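You operate a simulated robot arm through the tools that you are given. There is no shell and no other tool. Be economical: measure what you need, move in short steps, check, and stop when the job is done.

The job below is to be done with a simulated two-armed robot. You get a single attempt, and the scene is never put back.

## Task
Wipe up the spill on the end of the inspection table with the orange rag and put it back.
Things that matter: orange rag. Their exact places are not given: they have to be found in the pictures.

It is judged by the outcome, as a careful person would: the job done as asked, and still so three seconds after it is handed in. It fails if anything else is knocked over, pushed out of place, dropped, spilled or broken.

## Robot
Two 7-joint arms with two-finger grippers on one trunk, on a base that drives. Base frame: it is fixed to the floor where the robot stands at the start and does not move with it; the origin is under the middle of the robot, x ahead of it, y to its left, z up; the surface under the hand at the start is at about z = 850. Units: mm, degrees, N and s.
The left shoulder is at the start at [46, 175, 1203], the right one opposite. With the tool pointing down near the work surface each hand reaches from about 100 to 840 mm from the robot's upright axis, wherever it stands, measured 20 degrees to its own side. Payload 2.94 kg a hand.
The TCP of each hand is the grasp point between the finger pads, 30 mm short of the fingertips. In the tool frame z runs along the fingers and y along their closing line. The gripper opens to 138 mm. The gripper's body begins 109 mm behind the TCP.
Orientation is that of the tool frame in the base frame, as a unit quaternion [x, y, z, w]. With the fingers straight down and closing along the base's y, the tool's x points along the base's -x, its y along +y and its z along -z.

## Interface
- The arms move only by the tool play_rows. It takes "left_series", "right_series" or both (then of equal length, played together; a hand with none holds still); each is a list of rows, each a list of 7 numbers: the shift along the base's x, y, z in cm, then the turn, a rotation vector about the base's x, y, z in degrees, then the finger opening in cm, from 0 to 13.8. In form: [[tx, ty, tz, ax, ay, az, grip], ...]. A call has 1 to 8 rows; each row shifts and turns the commanded pose from where the row before left it. A row lasts 0.2 s, in which the tool goes at most 50 mm and 8.6 degrees; a call with a longer step from one row to the next is refused whole, and so is a gripper value outside its range. A pose out of reach is approached as far as the arm can. The call stops where the force on the tool passes 40 N (or 10 N more than at its start, if that is more) or the arm is blocked; 0.2 s more then pass. Each finger halts on what it meets, pressing with about 40 N; the grip force reading is that of the motor and also rises with nothing between the fingers. The clock runs only during rows and for 0.2 s after the last one: add rows that do not move to give the fingers time. The reply holds the time, the measured pose of the TCP, the force on the tool along the base axes, the opening and the grip force, in the units named above and with some noise, with the torque about the TCP (base axes, N m) and any sound that the robot's microphone picked up.
- Cameras (640 x 400 px; columns grow to the right, rows downward): "scene" is now at [103.9, -14.6, 1664]; the picture's right is [-0.18, -0.98, -0.00], its down [-0.84, 0.15, -0.53] and it looks along [0.52, -0.09, -0.85] (base axes); focal length 257 px, centre (320, 200). "left" rides on the left gripper at [71, -19, -146] in its tool frame; the picture's right is [0.26, 0.97, 0.00], its down [-0.85, 0.23, -0.48] and it looks along [-0.46, 0.12, 0.88] (tool axes); focal length 280 px, centre (320, 200). "right" rides on the right gripper at [71, 19, -146] in its tool frame; the picture's right is [-0.26, 0.97, 0.00], its down [-0.85, -0.23, -0.48] and it looks along [-0.46, -0.13, 0.88] (tool axes); focal length 280 px, centre (320, 200).
- camera(camera): a new picture of that camera. It takes no simulated time.
- raise_lower(by): slides the trunk up (or, below 0, down) by that many mm; the arms and the scene camera ride with it, the base frame stays. It gives what a move gives, with no picture.
- steer(legs): drives the robot by 1 to 6 legs, each [ahead, turn to the left] in mm and degrees, along the robot's own axes; the way and the turn of a leg run together, so that a leg with both is an arc; at most 1500 mm and 180 degrees a leg. The arms and the cameras ride along, it lands a little off, and it stops where it bumps. It gives what a move gives.
- pan_tilt(pan, tilt): turns the head with the scene camera to pan (to the left, within 120 degrees either way) and tilt (down, from -29 to 69), counted from straight ahead of the robot. It gives what a move gives.
- probe_pixels(camera, pixels): for up to 12 pixels [column, row] of the newest picture of that camera ("zoom" is the newest enlarged one), the place [x, y, z] in the base frame of the surface seen there, good to about 2 mm. It takes no simulated time.
- inspect(camera, box): a new picture of the part [left, top, right, bottom] of that camera's present view, enlarged. It takes no simulated time.
- sign_off(): hands the job in; it is judged then, once.

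Work in short steps. Measure before you move; look again where a grasp or a placing could have gone wrong, and mend it. You have 80 turns and 78 pictures in all, those below and enlarged ones among them. Open the grippers and draw the arms clear of the work before you hand the job in, unless the task says otherwise; then end with one line.

The tools are called after ">>>" as name(argument=value, ...) on one line, values as JSON. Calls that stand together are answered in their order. play_rows: Moves the arms, as the interface text tells. Its arguments: {"type":"object","properties":{"left_series":{"type":"array","items":{"type":"array","items":{"type":"number"}}},"right_series":{"type":"array","items":{"type":"array","items":{"type":"number"}}}},"required":[]} The other tools are called the same way: raise_lower (by) slides the trunk up or down; steer (legs) drives the base; pan_tilt (pan, tilt) turns the head that bears the scene camera; camera (camera) takes a picture; probe_pixels (camera, pixels) gives the place of the surface under pixels of a picture; inspect (camera, box) takes an enlarged picture of a part of a camera's view; sign_off () hands the job in.

At the start:

```text
t: 0.0
left_tcp_pos: [673.5, 126.3, 1062.7]
left_ee_rot: [0.0, 1.0, -0.001, -0.001]
left_contact_force: [0.4, 0.6, -0.2]
left_wrist_torque: [0.02, -0.02, -0.03]
left_width: 137.9
left_gripper_force: 0.1
right_tcp_pos: [578.1, -329.0, 1129.9]
right_ee_rot: [0.0, 1.0, 0.001, 0.0]
right_contact_force: [-0.3, 0.8, 1.0]
right_wrist_torque: [0.0, 0.01, -0.02]
right_width: 138.1
right_gripper_force: 0.1
trunk travel left (down, up): [-375.0, 359.0]
robot x, y, heading: [-3.3, 1.9, -0.2]
head pan, tilt: [-10.1, 58.1]
```

scene: 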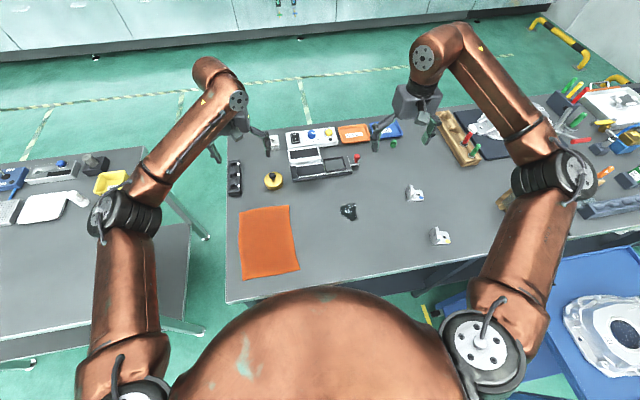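
right: 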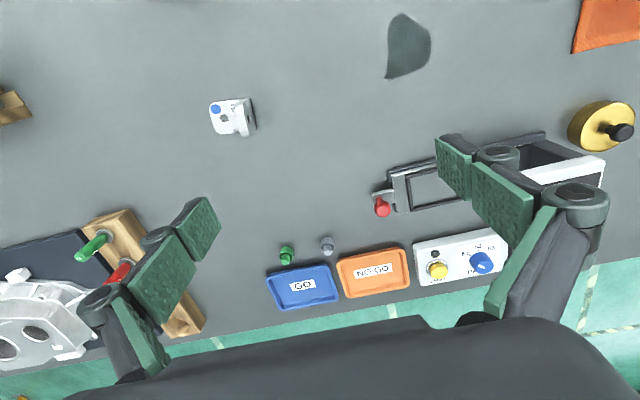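
left: 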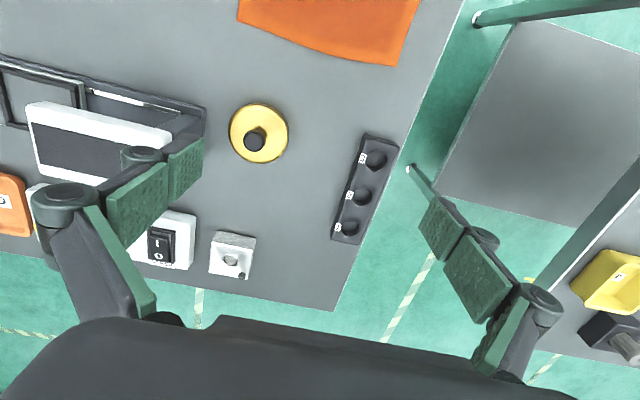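

The orange rag is at scene (268,242); a dark blob at (348,211) may be the spill. I zoom in on both.

>>> inspect(camera="scene", box=[220, 120, 460, 300])

>>> probe_pixels(camera="scene", pixels=[[239, 210], [289, 206], [299, 270], [242, 279], [268, 242], [341, 208], [357, 207], [348, 219], [228, 301], [226, 200], [273, 180], [414, 193]])

```text
2.22 times, centred on (340, 210) of scene
```

zoom: 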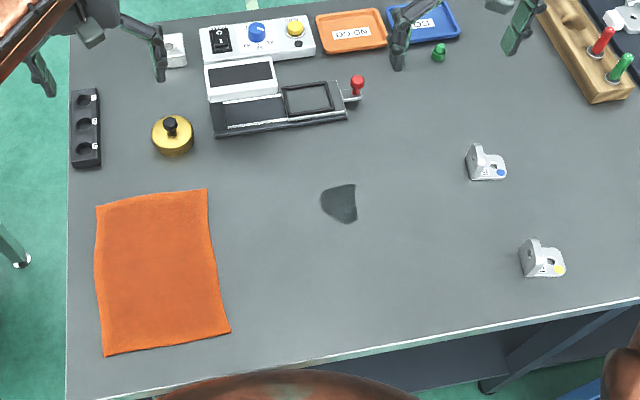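

```text
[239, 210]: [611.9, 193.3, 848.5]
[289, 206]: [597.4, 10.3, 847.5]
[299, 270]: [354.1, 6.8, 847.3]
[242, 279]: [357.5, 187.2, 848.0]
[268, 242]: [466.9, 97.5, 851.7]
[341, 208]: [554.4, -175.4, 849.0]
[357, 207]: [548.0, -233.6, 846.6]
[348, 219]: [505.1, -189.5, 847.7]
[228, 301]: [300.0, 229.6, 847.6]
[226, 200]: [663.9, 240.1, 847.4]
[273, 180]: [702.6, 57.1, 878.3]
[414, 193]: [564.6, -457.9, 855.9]
```

The blob at about (535,-200) is flat, about 60 mm wide. "The end" of the table might mean somewhere else, so I look over the rest of the table and the neighbouring one.

>>> pan_tilt(pan=-55, tilt=45)

>>> camera(camera="scene")

>>> inspect(camera="right", box=[340, 0, 500, 100])

>>> pan_tilt(pan=25, tilt=52)

>>> camera(camera="scene")

```text
t: 1.1
left_tcp_pos: [673.5, 125.6, 1062.3]
left_ee_rot: [0.0, 1.0, 0.0, 0.0]
left_contact_force: [-0.2, -0.2, -0.8]
left_wrist_torque: [0.04, -0.02, -0.02]
left_width: 137.7
left_gripper_force: 0.0
right_tcp_pos: [577.7, -327.3, 1129.7]
right_ee_rot: [0.0, 1.0, 0.001, 0.0]
right_contact_force: [-0.7, -0.3, 0.0]
right_wrist_torque: [0.01, 0.01, -0.04]
right_width: 138.2
right_gripper_force: 0.1
trunk travel left (down, up): [-375.0, 359.0]
robot x, y, heading: [2.7, -0.8, 0.1]
head pan, tilt: [-55.0, 45.0]
```

```text
73 pictures are left
```

scene: 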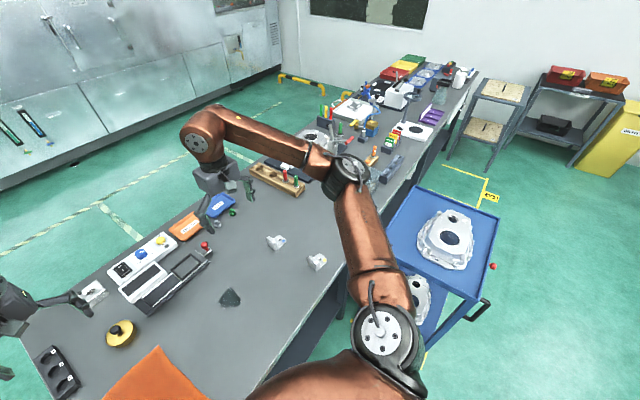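

```text
4.00 times, centred on (420, 50) of right
```

zoom: 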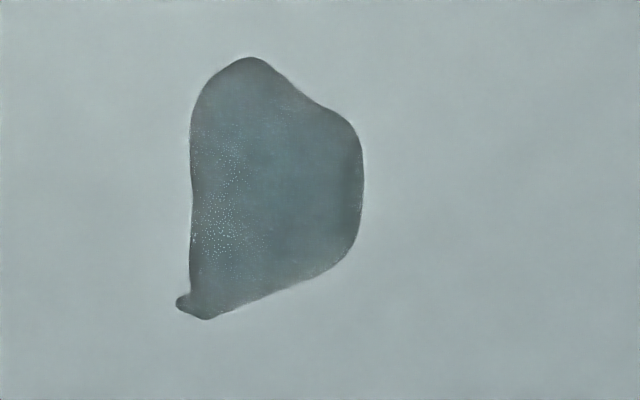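

```text
t: 2.6
left_tcp_pos: [674.3, 126.2, 1062.2]
left_ee_rot: [0.0, 1.0, 0.0, 0.0]
left_contact_force: [-1.0, 0.5, 0.4]
left_wrist_torque: [0.01, -0.02, -0.05]
left_width: 138.0
left_gripper_force: 0.0
right_tcp_pos: [577.5, -328.7, 1130.7]
right_ee_rot: [0.0, 1.0, 0.001, 0.0]
right_contact_force: [0.2, 0.2, -0.1]
right_wrist_torque: [-0.02, -0.01, -0.01]
right_width: 138.1
right_gripper_force: 0.0
trunk travel left (down, up): [-375.0, 359.0]
robot x, y, heading: [0.2, 0.6, -0.1]
head pan, tilt: [25.0, 52.0]
```

```text
71 pictures are left
```

scene: 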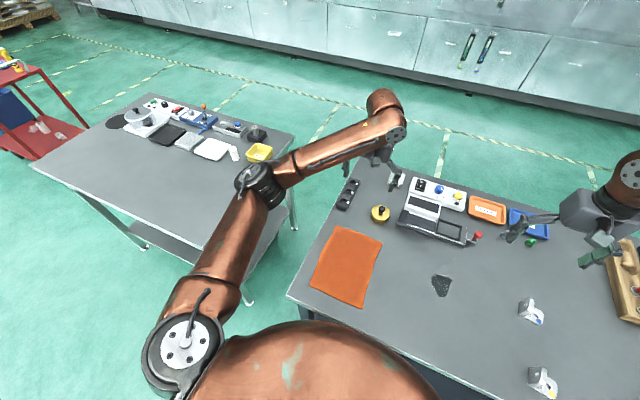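

The blob looks like a wet puddle on this table. A dark round patch at (118,122) on the other table needs ruling out.

>>> inspect(camera="scene", box=[90, 80, 250, 180])

>>> inspect(camera="scene", box=[290, 170, 530, 320])

>>> probe_pixels(camera="scene", pixels=[[118, 122], [112, 121], [130, 115], [432, 276], [450, 278], [446, 297], [437, 291]])

```text
4.00 times, centred on (170, 130) of scene
```

zoom: 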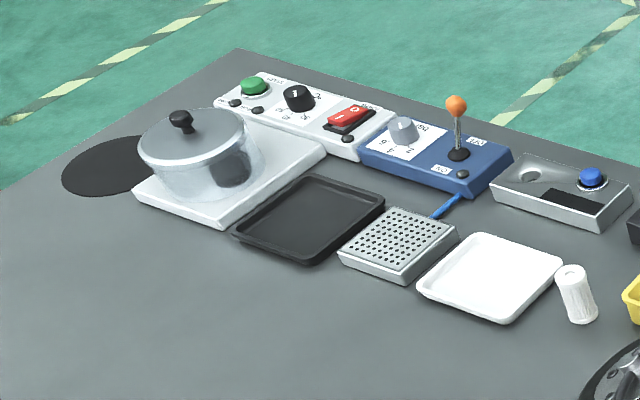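

```text
2.67 times, centred on (410, 245) of scene
```

zoom: 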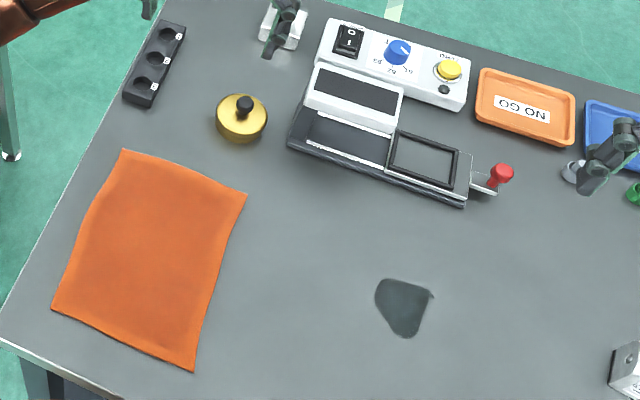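

```text
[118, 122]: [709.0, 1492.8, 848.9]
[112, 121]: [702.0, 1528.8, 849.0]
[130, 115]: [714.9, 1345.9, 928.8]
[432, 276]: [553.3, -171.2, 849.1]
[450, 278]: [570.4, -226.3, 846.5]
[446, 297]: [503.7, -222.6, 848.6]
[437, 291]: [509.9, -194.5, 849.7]
```

The patch on the other table is a dry mat beside the pot; the wet spot here is the spill. I measure the spill outline and the edges of nearby objects in the zoom.

>>> probe_pixels(camera="zoom", pixels=[[376, 290], [388, 279], [432, 293], [412, 337], [378, 308], [290, 148], [465, 207], [493, 190], [240, 142], [122, 150], [246, 194], [194, 372]])

```text
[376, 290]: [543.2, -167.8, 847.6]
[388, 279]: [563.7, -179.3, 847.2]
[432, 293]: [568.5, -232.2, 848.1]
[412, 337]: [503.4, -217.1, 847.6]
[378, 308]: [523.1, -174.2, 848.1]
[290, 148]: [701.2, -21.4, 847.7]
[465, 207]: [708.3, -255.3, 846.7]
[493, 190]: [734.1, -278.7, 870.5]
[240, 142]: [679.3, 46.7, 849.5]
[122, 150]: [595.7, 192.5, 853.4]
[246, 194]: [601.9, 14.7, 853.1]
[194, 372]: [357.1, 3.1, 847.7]
```

Table top is z≈848 and the spill spans x 503–569, y −232…−167, with 110 mm clear beyond it. I bring the left hand over the rag at about (535,97) with the fingers at 6 cm.

>>> play_rows(left_series=[[-4.6, -1, 0, 0, 0, 0, 6], [-4.6, -1, 0, 0, 0, 0, 6], [-4.6, -0.9, 0, 0, 0, 0, 6], [0, 0, -4, 0, 0, 0, 6], [0, 0, -4, 0, 0, 0, 6], [0, 0, -4, 0, 0, 0, 6]])

>>> camera(camera="left")

```text
t: 4.0
left_tcp_pos: [536.8, 101.0, 942.8]
left_ee_rot: [-0.001, 1.0, -0.001, 0.0]
left_contact_force: [0.4, -0.4, 0.2]
left_wrist_torque: [-0.01, 0.0, -0.02]
left_width: 60.0
left_gripper_force: 0.1
right_tcp_pos: [578.5, -328.7, 1129.9]
right_ee_rot: [0.0, 1.0, -0.001, 0.0]
right_contact_force: [0.2, 0.1, -0.8]
right_wrist_torque: [-0.01, 0.06, -0.01]
right_width: 138.0
right_gripper_force: 0.2
trunk travel left (down, up): [-375.0, 359.0]
robot x, y, heading: [2.3, -0.7, -0.1]
head pan, tilt: [25.0, 52.0]
```

```text
68 pictures are left
```

left: 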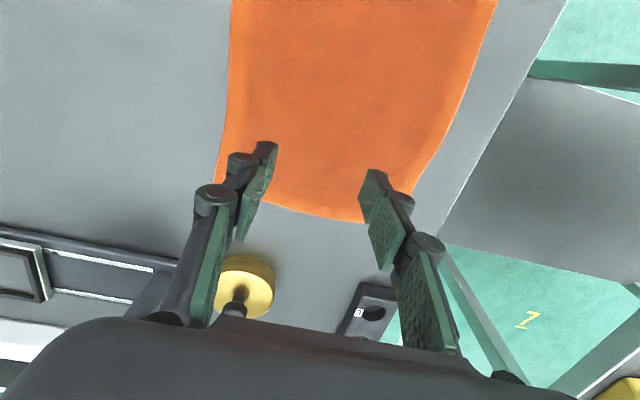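

The hand is over the far half of the rag. I lower the fingertips to just touch the cloth.

>>> play_rows(left_series=[[0, 0, -3, 0, 0, 0, 6], [0, 0, -2.2, 0, 0, 0, 6], [0, 0, -0.5, 0, 0, 0, 6], [0, 0, -0.3, 0, 0, 0, 6], [0, 0, -0.2, 0, 0, 0, 6], [0, 0, 0, 0, 0, 0, 6]])

```text
t: 5.5
left_tcp_pos: [536.0, 97.3, 881.4]
left_ee_rot: [0.0, 1.0, 0.001, 0.001]
left_contact_force: [-2.3, 0.1, 12.4]
left_wrist_torque: [0.06, 0.07, 0.03]
left_width: 60.5
left_gripper_force: 0.8
right_tcp_pos: [576.9, -329.1, 1131.0]
right_ee_rot: [-0.001, 1.0, 0.001, 0.0]
right_contact_force: [-0.7, 0.3, -0.2]
right_wrist_torque: [-0.01, 0.0, 0.01]
right_width: 138.0
right_gripper_force: 0.0
trunk travel left (down, up): [-375.0, 359.0]
robot x, y, heading: [3.1, -0.6, -0.1]
head pan, tilt: [25.0, 52.0]
```

Contact of about 12 N at tip height 851. I close the fingers to gather a fold.

>>> play_rows(left_series=[[0, 0, 0, 0, 0, 0, 4], [0, 0, 0, 0, 0, 0, 2], [0, 0, 0, 0, 0, 0, 0], [0, 0, 0, 0, 0, 0, 0], [0, 0, 0, 0, 0, 0, 0]])

>>> camera(camera="left")

>>> inspect(camera="scene", box=[270, 160, 530, 320])

```text
t: 6.7
left_tcp_pos: [536.0, 100.0, 880.5]
left_ee_rot: [0.0, 1.0, 0.0, 0.001]
left_contact_force: [0.5, 2.9, 14.0]
left_wrist_torque: [0.08, 0.03, 0.01]
left_width: 6.1
left_gripper_force: 34.5
right_tcp_pos: [577.3, -327.8, 1130.3]
right_ee_rot: [0.0, 1.0, 0.0, 0.001]
right_contact_force: [-0.5, -0.4, 0.1]
right_wrist_torque: [-0.02, 0.01, 0.01]
right_width: 138.2
right_gripper_force: 0.1
trunk travel left (down, up): [-375.0, 359.0]
robot x, y, heading: [1.9, 1.7, -0.1]
head pan, tilt: [25.0, 52.0]
```

```text
67 pictures are left
```

left: 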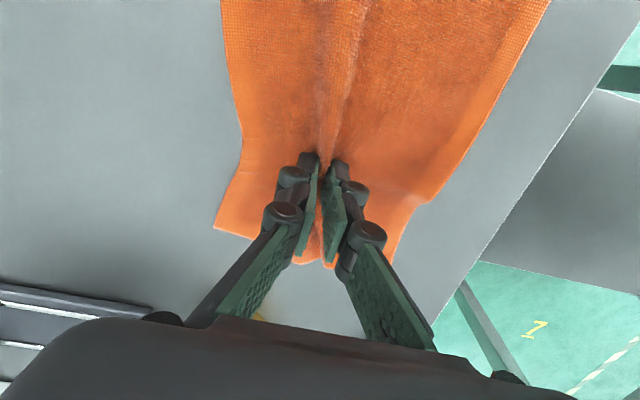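

```text
2.46 times, centred on (400, 240) of scene
```

zoom: 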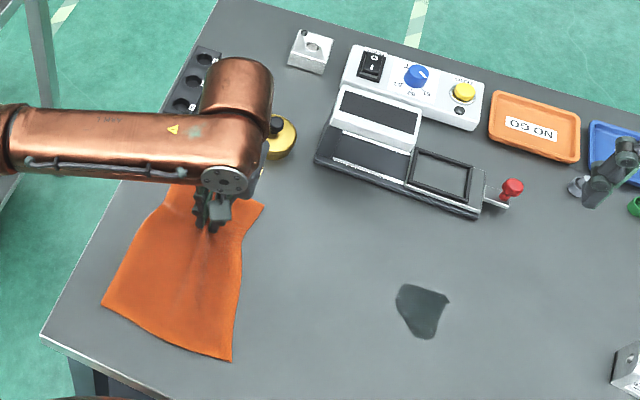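

It is real cloth, with a double layer gripped (6 mm). I drag it toward the spill along −y, raised 2 mm.

>>> play_rows(left_series=[[0, 0, 0.2, 0, 0, 0, 0], [0, -1.5, 0, 0, 0, 0, 0], [0, -2, 0, 0, 0, 0, 0], [0, -2.5, 0, 0, 0, 0, 0], [0, -3, 0, 0, 0, 0, 0], [0, -3, 0, 0, 0, 0, 0], [0, -2, 0, 0, 0, 0, 0]])

>>> inspect(camera="scene", box=[270, 160, 530, 320])

```text
t: 8.2
left_tcp_pos: [536.9, -42.9, 880.8]
left_ee_rot: [0.0, 1.0, 0.0, 0.0]
left_contact_force: [-1.1, -0.1, 1.8]
left_wrist_torque: [0.07, 0.03, -0.04]
left_width: 6.1
left_gripper_force: 34.5
right_tcp_pos: [577.8, -329.2, 1128.3]
right_ee_rot: [-0.001, 1.0, 0.001, 0.0]
right_contact_force: [-1.0, -0.3, -0.1]
right_wrist_torque: [0.06, -0.03, -0.02]
right_width: 138.2
right_gripper_force: 0.0
trunk travel left (down, up): [-375.0, 359.0]
robot x, y, heading: [-2.2, -0.9, -0.2]
head pan, tilt: [25.0, 52.0]
```

```text
2.46 times, centred on (400, 240) of scene
```

zoom: 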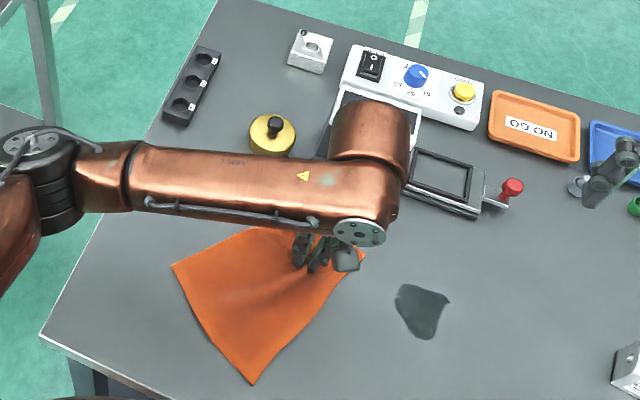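

Dragging works. The right hand at y≈−329 would crowd the left wrist, so I move it up and to the right first.

>>> play_rows(right_series=[[0, -3, 2, 0, 0, 0, 13.8], [-1, -4, 1, 0, 0, 0, 13.8], [-1, -4, 1, 0, 0, 0, 13.8], [-1, -4, 1, 0, 0, 0, 13.8], [-1, -4, 1, 0, 0, 0, 13.8], [-1, -4, 0, 0, 0, 0, 13.8]])

>>> play_rows(left_series=[[0, -1.5, 0, 0, 0, 0, 0], [0, -3, 0, 0, 0, 0, 0], [0, -3, 0, 0, 0, 0, 0], [0, -3, 0, 0, 0, 0, 0], [0, -3, 0, 0, 0, 0, 0], [0, -2, 0, 0, 0, 0, 0]])

>>> inspect(camera="scene", box=[270, 160, 530, 320])

>>> camera(camera="left")

```text
t: 9.7
left_tcp_pos: [536.1, -42.3, 881.6]
left_ee_rot: [0.0, 1.0, 0.001, 0.001]
left_contact_force: [-0.2, 0.0, 1.0]
left_wrist_torque: [0.04, -0.02, -0.01]
left_width: 6.1
left_gripper_force: 34.4
right_tcp_pos: [506.4, -516.2, 1179.9]
right_ee_rot: [0.001, 1.0, 0.0, 0.0]
right_contact_force: [0.2, -0.1, 1.0]
right_wrist_torque: [0.02, 0.0, 0.02]
right_width: 137.9
right_gripper_force: 0.1
right hand out of reach, approached as far as the arm can: row 5, 6
trunk travel left (down, up): [-375.0, 359.0]
robot x, y, heading: [-3.0, -1.3, -0.2]
head pan, tilt: [25.0, 52.0]
```

```text
t: 11.1
left_tcp_pos: [534.1, -198.9, 881.5]
left_ee_rot: [0.0, 1.0, 0.001, 0.001]
left_contact_force: [-0.5, 0.6, 1.0]
left_wrist_torque: [0.05, 0.02, -0.02]
left_width: 6.1
left_gripper_force: 34.7
right_tcp_pos: [507.1, -515.7, 1179.7]
right_ee_rot: [0.002, 1.0, 0.0, 0.001]
right_contact_force: [0.0, -0.2, 0.4]
right_wrist_torque: [0.01, 0.03, -0.03]
right_width: 137.9
right_gripper_force: 0.0
trunk travel left (down, up): [-375.0, 359.0]
robot x, y, heading: [-2.1, 0.2, 0.1]
head pan, tilt: [25.0, 52.0]
```

```text
2.46 times, centred on (400, 240) of scene
```

zoom: 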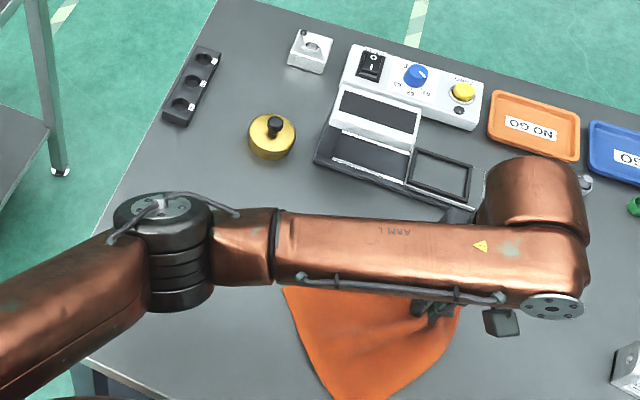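

```text
63 pictures are left
```

left: 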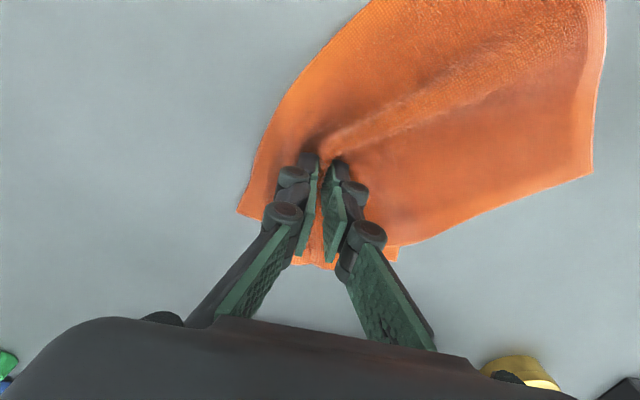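

The fold is over the spill. I press down lightly and rub around the whole patch.

>>> play_rows(left_series=[[0, 0, -0.2, 0, 0, 0, 0], [0, -2, 0, 0, 0, 0, 0], [0, -2, 0, 0, 0, 0, 0], [2, 0, 0, 0, 0, 0, 0], [0, 2.5, 0, 0, 0, 0, 0], [0, 2.5, 0, 0, 0, 0, 0], [0, 2, 0, 0, 0, 0, 0], [-2, 0, 0, 0, 0, 0, 0]])

>>> play_rows(left_series=[[0, -2.5, 0, 0, 0, 0, 0], [0, -2.5, 0, 0, 0, 0, 0], [0, -2.5, 0, 0, 0, 0, 0], [-2, 0, 0, 0, 0, 0, 0], [0, 2.5, 0, 0, 0, 0, 0], [0, 2.5, 0, 0, 0, 0, 0], [0, 2.5, 0, 0, 0, 0, 0]])

>>> camera(camera="left")

>>> camera(camera="right")

```text
t: 12.8
left_tcp_pos: [535.1, -168.1, 880.5]
left_ee_rot: [-0.001, 1.0, 0.001, 0.0]
left_contact_force: [2.6, 1.0, 6.3]
left_wrist_torque: [0.05, -0.07, 0.02]
left_width: 6.1
left_gripper_force: 35.1
right_tcp_pos: [506.7, -514.5, 1179.7]
right_ee_rot: [0.002, 1.0, -0.001, 0.001]
right_contact_force: [0.8, -1.0, 0.6]
right_wrist_torque: [-0.01, -0.02, 0.03]
right_width: 138.2
right_gripper_force: 0.0
trunk travel left (down, up): [-375.0, 359.0]
robot x, y, heading: [0.3, -0.8, 0.3]
head pan, tilt: [25.0, 52.0]
```

```text
t: 14.4
left_tcp_pos: [515.9, -168.4, 882.1]
left_ee_rot: [0.0, 1.0, -0.001, 0.0]
left_contact_force: [0.8, 0.4, 0.9]
left_wrist_torque: [-0.02, 0.02, -0.03]
left_width: 6.0
left_gripper_force: 34.7
right_tcp_pos: [506.7, -514.0, 1179.7]
right_ee_rot: [0.002, 1.0, 0.0, -0.001]
right_contact_force: [0.7, 0.6, -0.6]
right_wrist_torque: [-0.03, 0.03, -0.02]
right_width: 138.0
right_gripper_force: 0.0
trunk travel left (down, up): [-375.0, 359.0]
robot x, y, heading: [0.9, -1.7, 0.3]
head pan, tilt: [25.0, 52.0]
```

```text
62 pictures are left
```

left: 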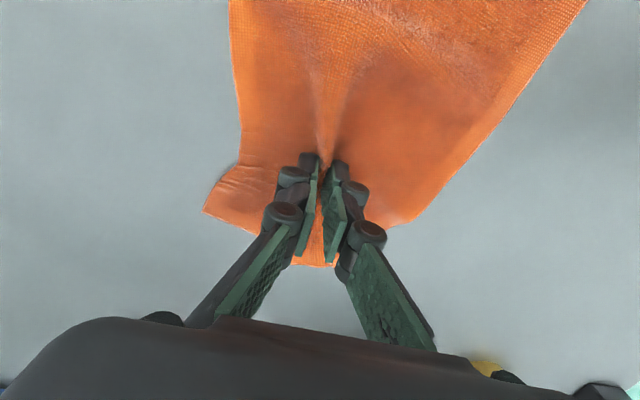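

```text
61 pictures are left
```

right: 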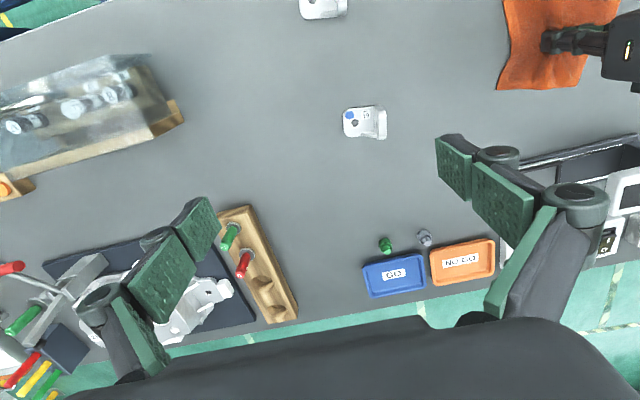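

I pull the rag back toward +y to see what is left of the spill.

>>> play_rows(left_series=[[0, 2, 0, 0, 0, 0, 0], [0, 3, 0, 0, 0, 0, 0], [0, 3, 0, 0, 0, 0, 0], [0, 3, 0, 0, 0, 0, 0], [0, 2, 0, 0, 0, 0, 0]])

>>> inspect(camera="scene", box=[270, 160, 530, 320])

```text
t: 15.7
left_tcp_pos: [516.9, -40.1, 880.9]
left_ee_rot: [0.0, 1.0, 0.0, 0.001]
left_contact_force: [0.5, -0.9, 5.4]
left_wrist_torque: [-0.03, -0.03, 0.01]
left_width: 6.1
left_gripper_force: 34.6
right_tcp_pos: [507.8, -515.2, 1179.8]
right_ee_rot: [0.003, 1.0, 0.0, 0.002]
right_contact_force: [-0.9, 0.5, 0.5]
right_wrist_torque: [0.0, 0.02, -0.01]
right_width: 138.1
right_gripper_force: 0.1
trunk travel left (down, up): [-375.0, 359.0]
robot x, y, heading: [2.4, 0.8, -0.1]
head pan, tilt: [25.0, 52.0]
```

```text
2.46 times, centred on (400, 240) of scene
```

zoom: 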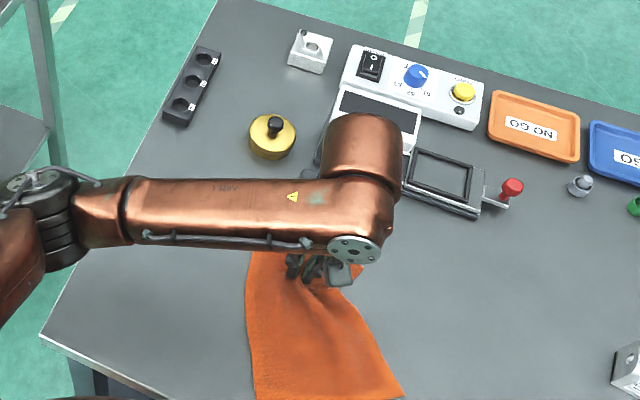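

The spill area at zoom (425,310) looks bare; I take a closer look.

>>> inspect(camera="scene", box=[400, 250, 496, 310])

```text
6.67 times, centred on (448, 280) of scene
```

zoom: 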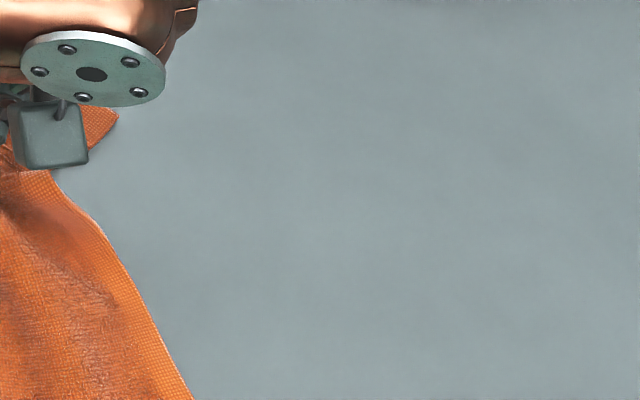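

The spill is fully gone. I drag the rag back toward its original spot (pinch point ~ (536,98)).

>>> play_rows(left_series=[[0, 2, 0, 0, 0, 0, 0], [0.5, 3, 0, 0, 0, 0, 0], [0.5, 3, 0, 0, 0, 0, 0], [0.5, 3, 0, 0, 0, 0, 0], [0.4, 2.5, 0, 0, 0, 0, 0], [0, 0.4, 0, 0, 0, 0, 0]])

>>> pan_tilt(pan=5, tilt=65)

>>> camera(camera="scene")

```text
t: 17.1
left_tcp_pos: [533.7, 100.9, 880.3]
left_ee_rot: [0.0, 1.0, 0.0, 0.001]
left_contact_force: [1.3, -5.9, 17.0]
left_wrist_torque: [-0.13, -0.02, 0.01]
left_width: 5.9
left_gripper_force: 34.2
right_tcp_pos: [506.3, -515.4, 1179.9]
right_ee_rot: [0.002, 1.0, 0.0, 0.001]
right_contact_force: [0.0, -0.2, 0.3]
right_wrist_torque: [0.0, 0.02, -0.01]
right_width: 138.2
right_gripper_force: 0.0
trunk travel left (down, up): [-375.0, 359.0]
robot x, y, heading: [1.4, -2.5, 0.2]
head pan, tilt: [25.0, 52.0]
```

```text
t: 17.9
left_tcp_pos: [534.1, 100.1, 879.9]
left_ee_rot: [0.0, 1.0, 0.0, 0.001]
left_contact_force: [4.2, -5.3, 19.1]
left_wrist_torque: [-0.13, -0.05, -0.01]
left_width: 6.1
left_gripper_force: 34.5
right_tcp_pos: [506.4, -514.9, 1181.0]
right_ee_rot: [0.002, 1.0, 0.0, 0.001]
right_contact_force: [0.3, 0.0, 0.1]
right_wrist_torque: [0.01, -0.01, 0.01]
right_width: 137.9
right_gripper_force: 0.0
trunk travel left (down, up): [-375.0, 359.0]
robot x, y, heading: [-0.5, 0.2, -0.1]
head pan, tilt: [5.0, 65.0]
```

```text
58 pictures are left
```

scene: 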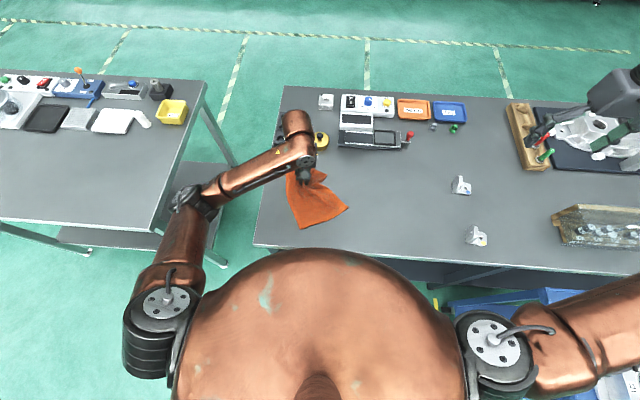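

The rag is back but slanted, its tail lagging to the right (scene (325,215)). I overshoot to the left and return, so the lag swings the tail straight.

>>> play_rows(left_series=[[0, 0, 0.2, 0, 0, 0, 0], [0, 3, 0, 0, 0, 0, 0], [0, 3, 0, 0, 0, 0, 0], [0, 0, 0, 0, 0, 0, 0], [0, -2, 0, 0, 0, 0, 0], [0, -2, 0, 0, 0, 0, 0], [0, -2, 0, 0, 0, 0, 0]])

>>> camera(camera="left")

>>> inspect(camera="scene", box=[240, 80, 480, 260])

```text
t: 19.5
left_tcp_pos: [534.9, 100.7, 881.3]
left_ee_rot: [0.0, 1.0, 0.001, 0.0]
left_contact_force: [0.0, -0.6, 0.2]
left_wrist_torque: [0.06, 0.03, -0.04]
left_width: 6.2
left_gripper_force: 34.2
right_tcp_pos: [507.9, -515.5, 1179.1]
right_ee_rot: [0.001, 1.0, 0.0, 0.0]
right_contact_force: [0.2, -0.3, -0.4]
right_wrist_torque: [0.03, 0.0, -0.02]
right_width: 137.9
right_gripper_force: 0.0
trunk travel left (down, up): [-375.0, 359.0]
robot x, y, heading: [0.1, -0.3, -0.1]
head pan, tilt: [5.0, 65.0]
```

```text
57 pictures are left
```

left: 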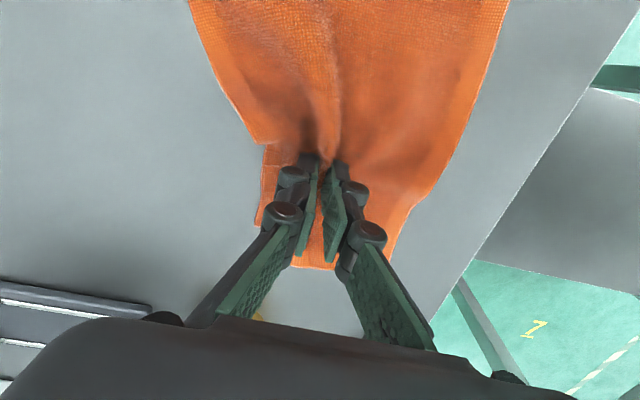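

```text
2.22 times, centred on (360, 170) of scene
```

zoom: 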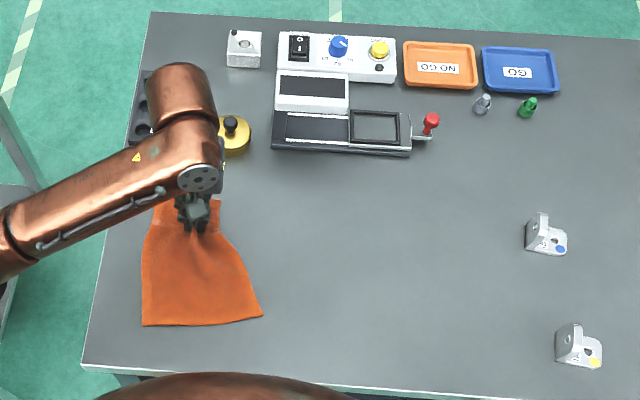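

The rag now lies nearly straight. I check its corners against the original (near corners y≈187 and 5, x≈356).

>>> probe_pixels(camera="zoom", pixels=[[145, 323], [258, 314], [219, 203], [222, 222], [150, 222], [200, 300]])

```text
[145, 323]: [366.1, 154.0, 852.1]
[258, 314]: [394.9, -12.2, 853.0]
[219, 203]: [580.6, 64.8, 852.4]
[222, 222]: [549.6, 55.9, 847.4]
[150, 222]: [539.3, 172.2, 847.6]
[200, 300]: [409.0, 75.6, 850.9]
```

Tail is about 25 mm right of its original place; one more small overshoot corrects it, then I press lightly and spread the fingers to open the fold.

>>> play_rows(left_series=[[0, 3, 0, 0, 0, 0, 0], [0, 3, 0, 0, 0, 0, 0], [0, 1.5, 0, 0, 0, 0, 0], [0, 0, 0, 0, 0, 0, 0], [-0.5, -2, 0, 0, 0, 0, 0], [-0.5, -2, 0, 0, 0, 0, 0], [-0.5, -3, 0, 0, 0, 0, 0]])

>>> inspect(camera="scene", box=[240, 80, 480, 260])

```text
t: 21.1
left_tcp_pos: [518.7, 106.3, 883.9]
left_ee_rot: [0.0, 1.0, 0.001, -0.001]
left_contact_force: [-0.2, 0.2, 1.0]
left_wrist_torque: [0.08, 0.02, 0.01]
left_width: 5.9
left_gripper_force: 34.2
right_tcp_pos: [507.0, -515.3, 1178.8]
right_ee_rot: [0.002, 1.0, -0.001, 0.0]
right_contact_force: [0.0, -0.3, -0.4]
right_wrist_torque: [0.02, 0.02, -0.03]
right_width: 138.1
right_gripper_force: 0.0
trunk travel left (down, up): [-375.0, 359.0]
robot x, y, heading: [-1.5, 2.1, 0.2]
head pan, tilt: [5.0, 65.0]
```

```text
2.22 times, centred on (360, 170) of scene
```

zoom: 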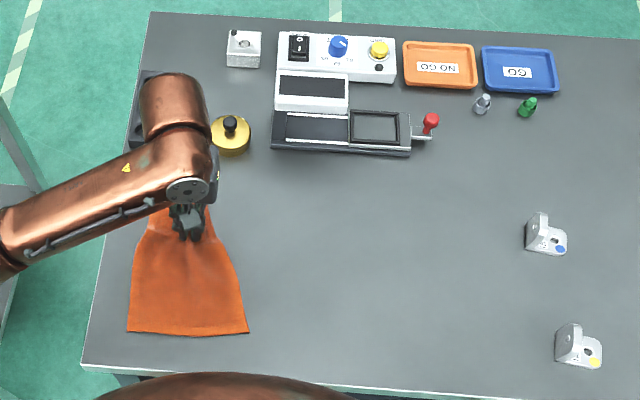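

Straight now. I lower 2 mm onto the table, spread the fingers to open the fold, and lift.

>>> play_rows(left_series=[[0, 0, -0.3, 0, 0, 0, 0], [0, 0, 0, 0, 0, 0, 2], [0, 0, 0, 0, 0, 0, 4], [0, 0, 0, 0, 0, 0, 6], [0, 0, 0, 0, 0, 0, 6], [0, 0, 0, 0, 0, 0, 6], [0, 0, 3, 0, 0, 0, 6], [0, 0, 4, 0, 0, 0, 6]])

>>> play_rows(left_series=[[0, 0, 4, 0, 0, 0, 6], [0, 2, 4, 0, 0, 0, 6], [0, 4, 2, 0, 0, 0, 6], [0, 4, 2, 0, 0, 0, 6], [0, 4, 1, 0, 0, 0, 6], [0, 4, 0, 0, 0, 0, 6]])

>>> camera(camera="scene")

>>> inspect(camera="scene", box=[240, 80, 480, 260])

```text
t: 22.9
left_tcp_pos: [519.7, 108.2, 948.9]
left_ee_rot: [0.001, 1.0, 0.002, -0.001]
left_contact_force: [0.1, -0.2, -0.3]
left_wrist_torque: [0.05, -0.02, 0.01]
left_width: 60.2
left_gripper_force: 0.0
right_tcp_pos: [506.5, -515.4, 1179.5]
right_ee_rot: [0.003, 1.0, -0.001, 0.001]
right_contact_force: [0.3, 0.1, 0.2]
right_wrist_torque: [0.01, 0.0, -0.04]
right_width: 138.1
right_gripper_force: 0.0
trunk travel left (down, up): [-375.0, 359.0]
robot x, y, heading: [-1.4, -3.2, 0.0]
head pan, tilt: [5.0, 65.0]
```

```text
t: 24.3
left_tcp_pos: [515.8, 287.3, 1079.8]
left_ee_rot: [0.001, 1.0, 0.0, 0.001]
left_contact_force: [0.6, 0.4, 0.3]
left_wrist_torque: [-0.03, -0.03, 0.0]
left_width: 60.0
left_gripper_force: 0.1
right_tcp_pos: [507.0, -513.7, 1181.0]
right_ee_rot: [0.001, 1.0, -0.001, 0.0]
right_contact_force: [0.6, 0.4, 0.4]
right_wrist_torque: [0.01, 0.01, 0.0]
right_width: 137.9
right_gripper_force: 0.1
trunk travel left (down, up): [-375.0, 359.0]
robot x, y, heading: [-3.1, 1.5, 0.1]
head pan, tilt: [5.0, 65.0]
```

```text
54 pictures are left
```

scene: 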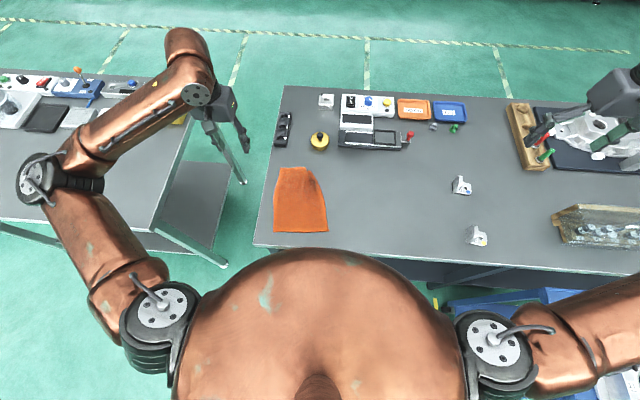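

```text
2.22 times, centred on (360, 170) of scene
```

zoom: 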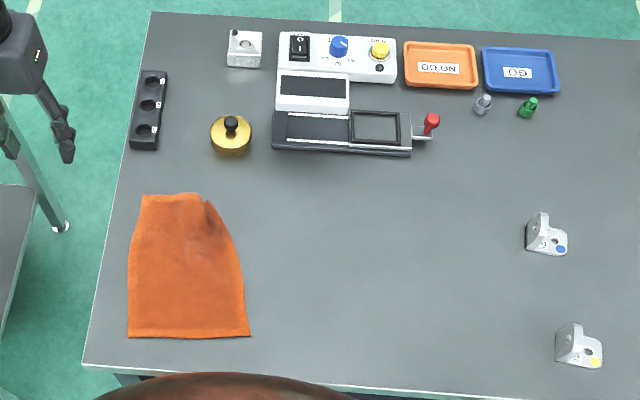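

The rag is back with the far-right corner apparently tucked (zoom (210,205)). I measure and look closer.

>>> probe_pixels(camera="zoom", pixels=[[130, 335], [247, 333], [145, 198], [210, 205], [190, 250], [201, 197]])

>>> inspect(camera="scene", box=[260, 150, 356, 240])

```text
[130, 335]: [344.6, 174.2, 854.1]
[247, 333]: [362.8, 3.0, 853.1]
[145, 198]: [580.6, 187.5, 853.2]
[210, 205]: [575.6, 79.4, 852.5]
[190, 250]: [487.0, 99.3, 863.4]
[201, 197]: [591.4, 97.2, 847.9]
```

```text
4.44 times, centred on (308, 195) of scene
```

zoom: 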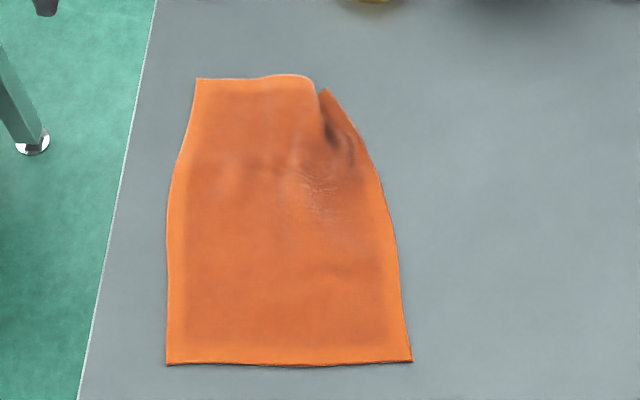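

The rag is in place except for a pleat at the far right corner (notch at about (578,88)). I set the two fingertips either side of the pleat and spread them, moving the right one toward −y; first I go over it.

>>> play_rows(left_series=[[1, -4, 0, 0, 0, 0, 2], [1, -4.5, -1, 0, 0, 0, 2], [1, -4.5, -1, 0, 0, 0, 2], [1.2, -4.5, -1.5, 0, 0, 0, 2], [0, -2.2, -3.5, 0, 0, 0, 2], [0, 0, -4, 0, 0, 0, 2], [0, 0, -3, 0, 0, 0, 2], [0, 0, 0, 0, 0, 0, 2]])

>>> camera(camera="left")

```text
t: 26.1
left_tcp_pos: [563.2, 87.5, 936.5]
left_ee_rot: [0.0, 1.0, 0.0, 0.0]
left_contact_force: [-0.3, -0.1, 0.2]
left_wrist_torque: [0.0, 0.0, -0.03]
left_width: 20.1
left_gripper_force: 0.0
right_tcp_pos: [507.8, -514.6, 1180.3]
right_ee_rot: [0.002, 1.0, 0.0, 0.001]
right_contact_force: [0.4, 0.8, -1.0]
right_wrist_torque: [-0.01, -0.02, 0.01]
right_width: 137.8
right_gripper_force: 0.1
trunk travel left (down, up): [-375.0, 359.0]
robot x, y, heading: [3.5, 1.9, 0.1]
head pan, tilt: [5.0, 65.0]
```

```text
51 pictures are left
```

left: 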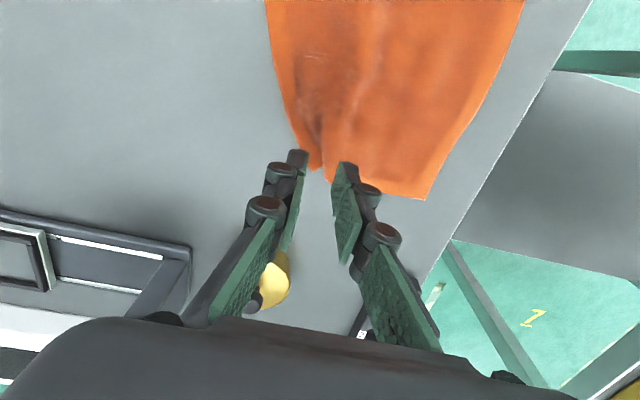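

Projected straight down, the tips land at about (303,145) and (337,145), one on each side of the pleat. I move back 8 mm, lower to touch, and spread.

>>> play_rows(left_series=[[-0.8, 0, -2.5, 0, 0, 0, 2], [0, 0, -2.2, 0, 0, 0, 2], [0, 0, -0.6, 0, 0, 0, 2], [0, 0, -0.3, 0, 0, 0, 2], [0, 0, -0.2, 0, 0, 0, 2], [0, 0, 0, 0, 0, 0, 2]])

```text
t: 27.5
left_tcp_pos: [555.1, 89.8, 885.0]
left_ee_rot: [-0.002, 1.0, -0.001, 0.002]
left_contact_force: [1.8, 6.3, 24.0]
left_wrist_torque: [0.41, -0.15, 0.0]
left_width: 19.7
left_gripper_force: 0.2
right_tcp_pos: [506.1, -513.1, 1182.0]
right_ee_rot: [0.002, 1.0, -0.001, 0.001]
right_contact_force: [0.5, 0.5, 0.7]
right_wrist_torque: [-0.03, 0.04, -0.01]
right_width: 138.0
right_gripper_force: 0.0
trunk travel left (down, up): [-375.0, 359.0]
robot x, y, heading: [1.1, 0.1, 0.1]
head pan, tilt: [5.0, 65.0]
```

Contact at 24 N on the pleat; I back off 2 mm and spread while shifting right, then lift.

>>> play_rows(left_series=[[0, 0, -0.0, 0, 0, 0, 2.2], [0.2, -0.8, -0.1, 0, 0, 0, 3.8], [0.2, -0.8, -0.1, 0, 0, 0, 5.4], [0, -0.8, 0, 0, 0, 0, 7], [0, 0, 0, 0, 0, 0, 7], [0, 0, 3, 0, 0, 0, 7], [0, 0, 4, 0, 0, 0, 7]])

>>> play_rows(left_series=[[0, 0, 4, 0, 0, 0, 7], [-1, 3, 4, 0, 0, 0, 7], [-1, 4, 2, 0, 0, 0, 7], [-1, 4, 2, 0, 0, 0, 7], [-1, 4.5, 1, 0, 0, 0, 7], [0, 4.5, 0, 0, 0, 0, 7]])

>>> inspect(camera="scene", box=[240, 80, 480, 260])

```text
t: 29.1
left_tcp_pos: [557.0, 65.4, 948.5]
left_ee_rot: [0.0, 1.0, 0.0, -0.001]
left_contact_force: [-0.9, 0.2, -1.0]
left_wrist_torque: [-0.01, 0.01, 0.0]
left_width: 70.2
left_gripper_force: 0.1
right_tcp_pos: [506.9, -515.1, 1179.6]
right_ee_rot: [0.002, 1.0, 0.0, 0.001]
right_contact_force: [-0.3, 0.0, 1.1]
right_wrist_torque: [0.01, 0.01, 0.0]
right_width: 138.0
right_gripper_force: 0.1
trunk travel left (down, up): [-375.0, 359.0]
robot x, y, heading: [4.2, 0.5, 0.1]
head pan, tilt: [5.0, 65.0]
```

```text
refused: row 2 steps farther than a row can; nothing moved
```

```text
2.22 times, centred on (360, 170) of scene
```

zoom: 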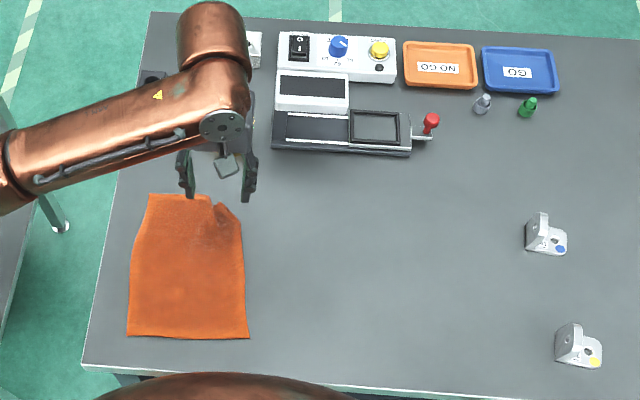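

The flap has spread nicely and the rag is nearly rectangular. I withdraw the arm with smaller steps and check everything.

>>> play_rows(left_series=[[0, 0, 4, 0, 0, 0, 7], [-1, 2, 4, 0, 0, 0, 7], [-1, 4, 2, 0, 0, 0, 7], [-1, 4, 2, 0, 0, 0, 7], [-1, 4, 1, 0, 0, 0, 7], [0, 4.5, 0, 0, 0, 0, 7], [0, 4, 0, 0, 0, 0, 7]])

>>> camera(camera="scene")

>>> inspect(camera="scene", box=[240, 80, 480, 260])

>>> probe_pixels(camera="zoom", pixels=[[130, 335], [247, 333], [150, 198], [237, 222], [190, 260]])

```text
t: 30.7
left_tcp_pos: [517.7, 294.4, 1082.9]
left_ee_rot: [0.001, 1.0, 0.0, 0.0]
left_contact_force: [-0.5, 1.5, 0.2]
left_wrist_torque: [-0.02, 0.03, 0.01]
left_width: 70.1
left_gripper_force: 0.1
right_tcp_pos: [506.5, -513.7, 1181.4]
right_ee_rot: [0.003, 1.0, -0.001, 0.0]
right_contact_force: [-0.1, 0.7, 0.1]
right_wrist_torque: [-0.02, -0.01, 0.0]
right_width: 138.0
right_gripper_force: 0.1
trunk travel left (down, up): [-375.0, 359.0]
robot x, y, heading: [0.8, -0.4, -0.0]
head pan, tilt: [5.0, 65.0]
```

```text
49 pictures are left
```

scene: 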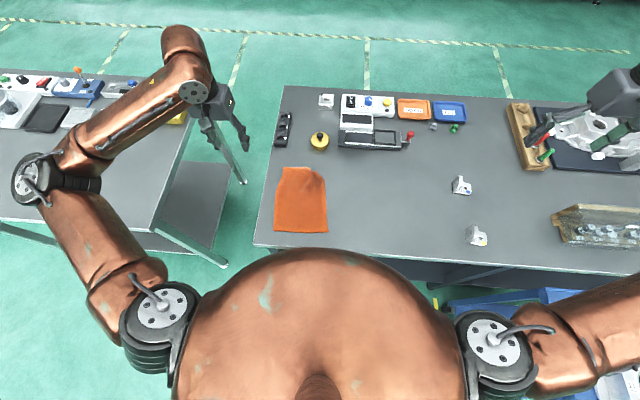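

```text
2.22 times, centred on (360, 170) of scene
```

zoom: 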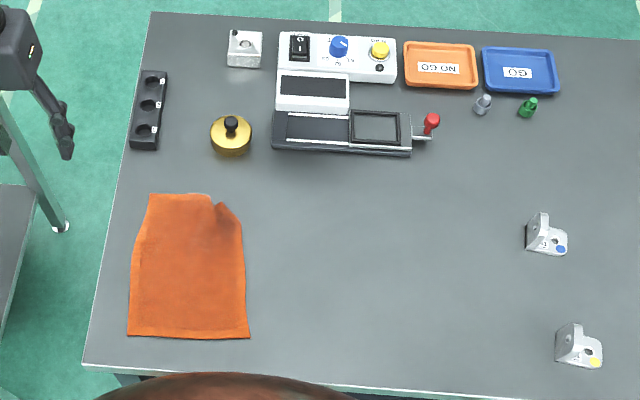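

```text
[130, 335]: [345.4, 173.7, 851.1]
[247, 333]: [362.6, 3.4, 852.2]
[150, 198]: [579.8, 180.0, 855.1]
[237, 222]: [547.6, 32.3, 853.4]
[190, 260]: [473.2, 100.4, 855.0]
```

The spill area is clean, the rag lies flat at its place (corners within roughly 10–30 mm, small corner tuck), nothing else moved, and both hands are open and clear. I hand in.

>>> sign_off()

```text
The job is handed in.
```

The spill is wiped up and the orange rag is back in its original place, lying nearly flat; its far-right corner is still slightly tucked, and nothing else on the table looks moved.
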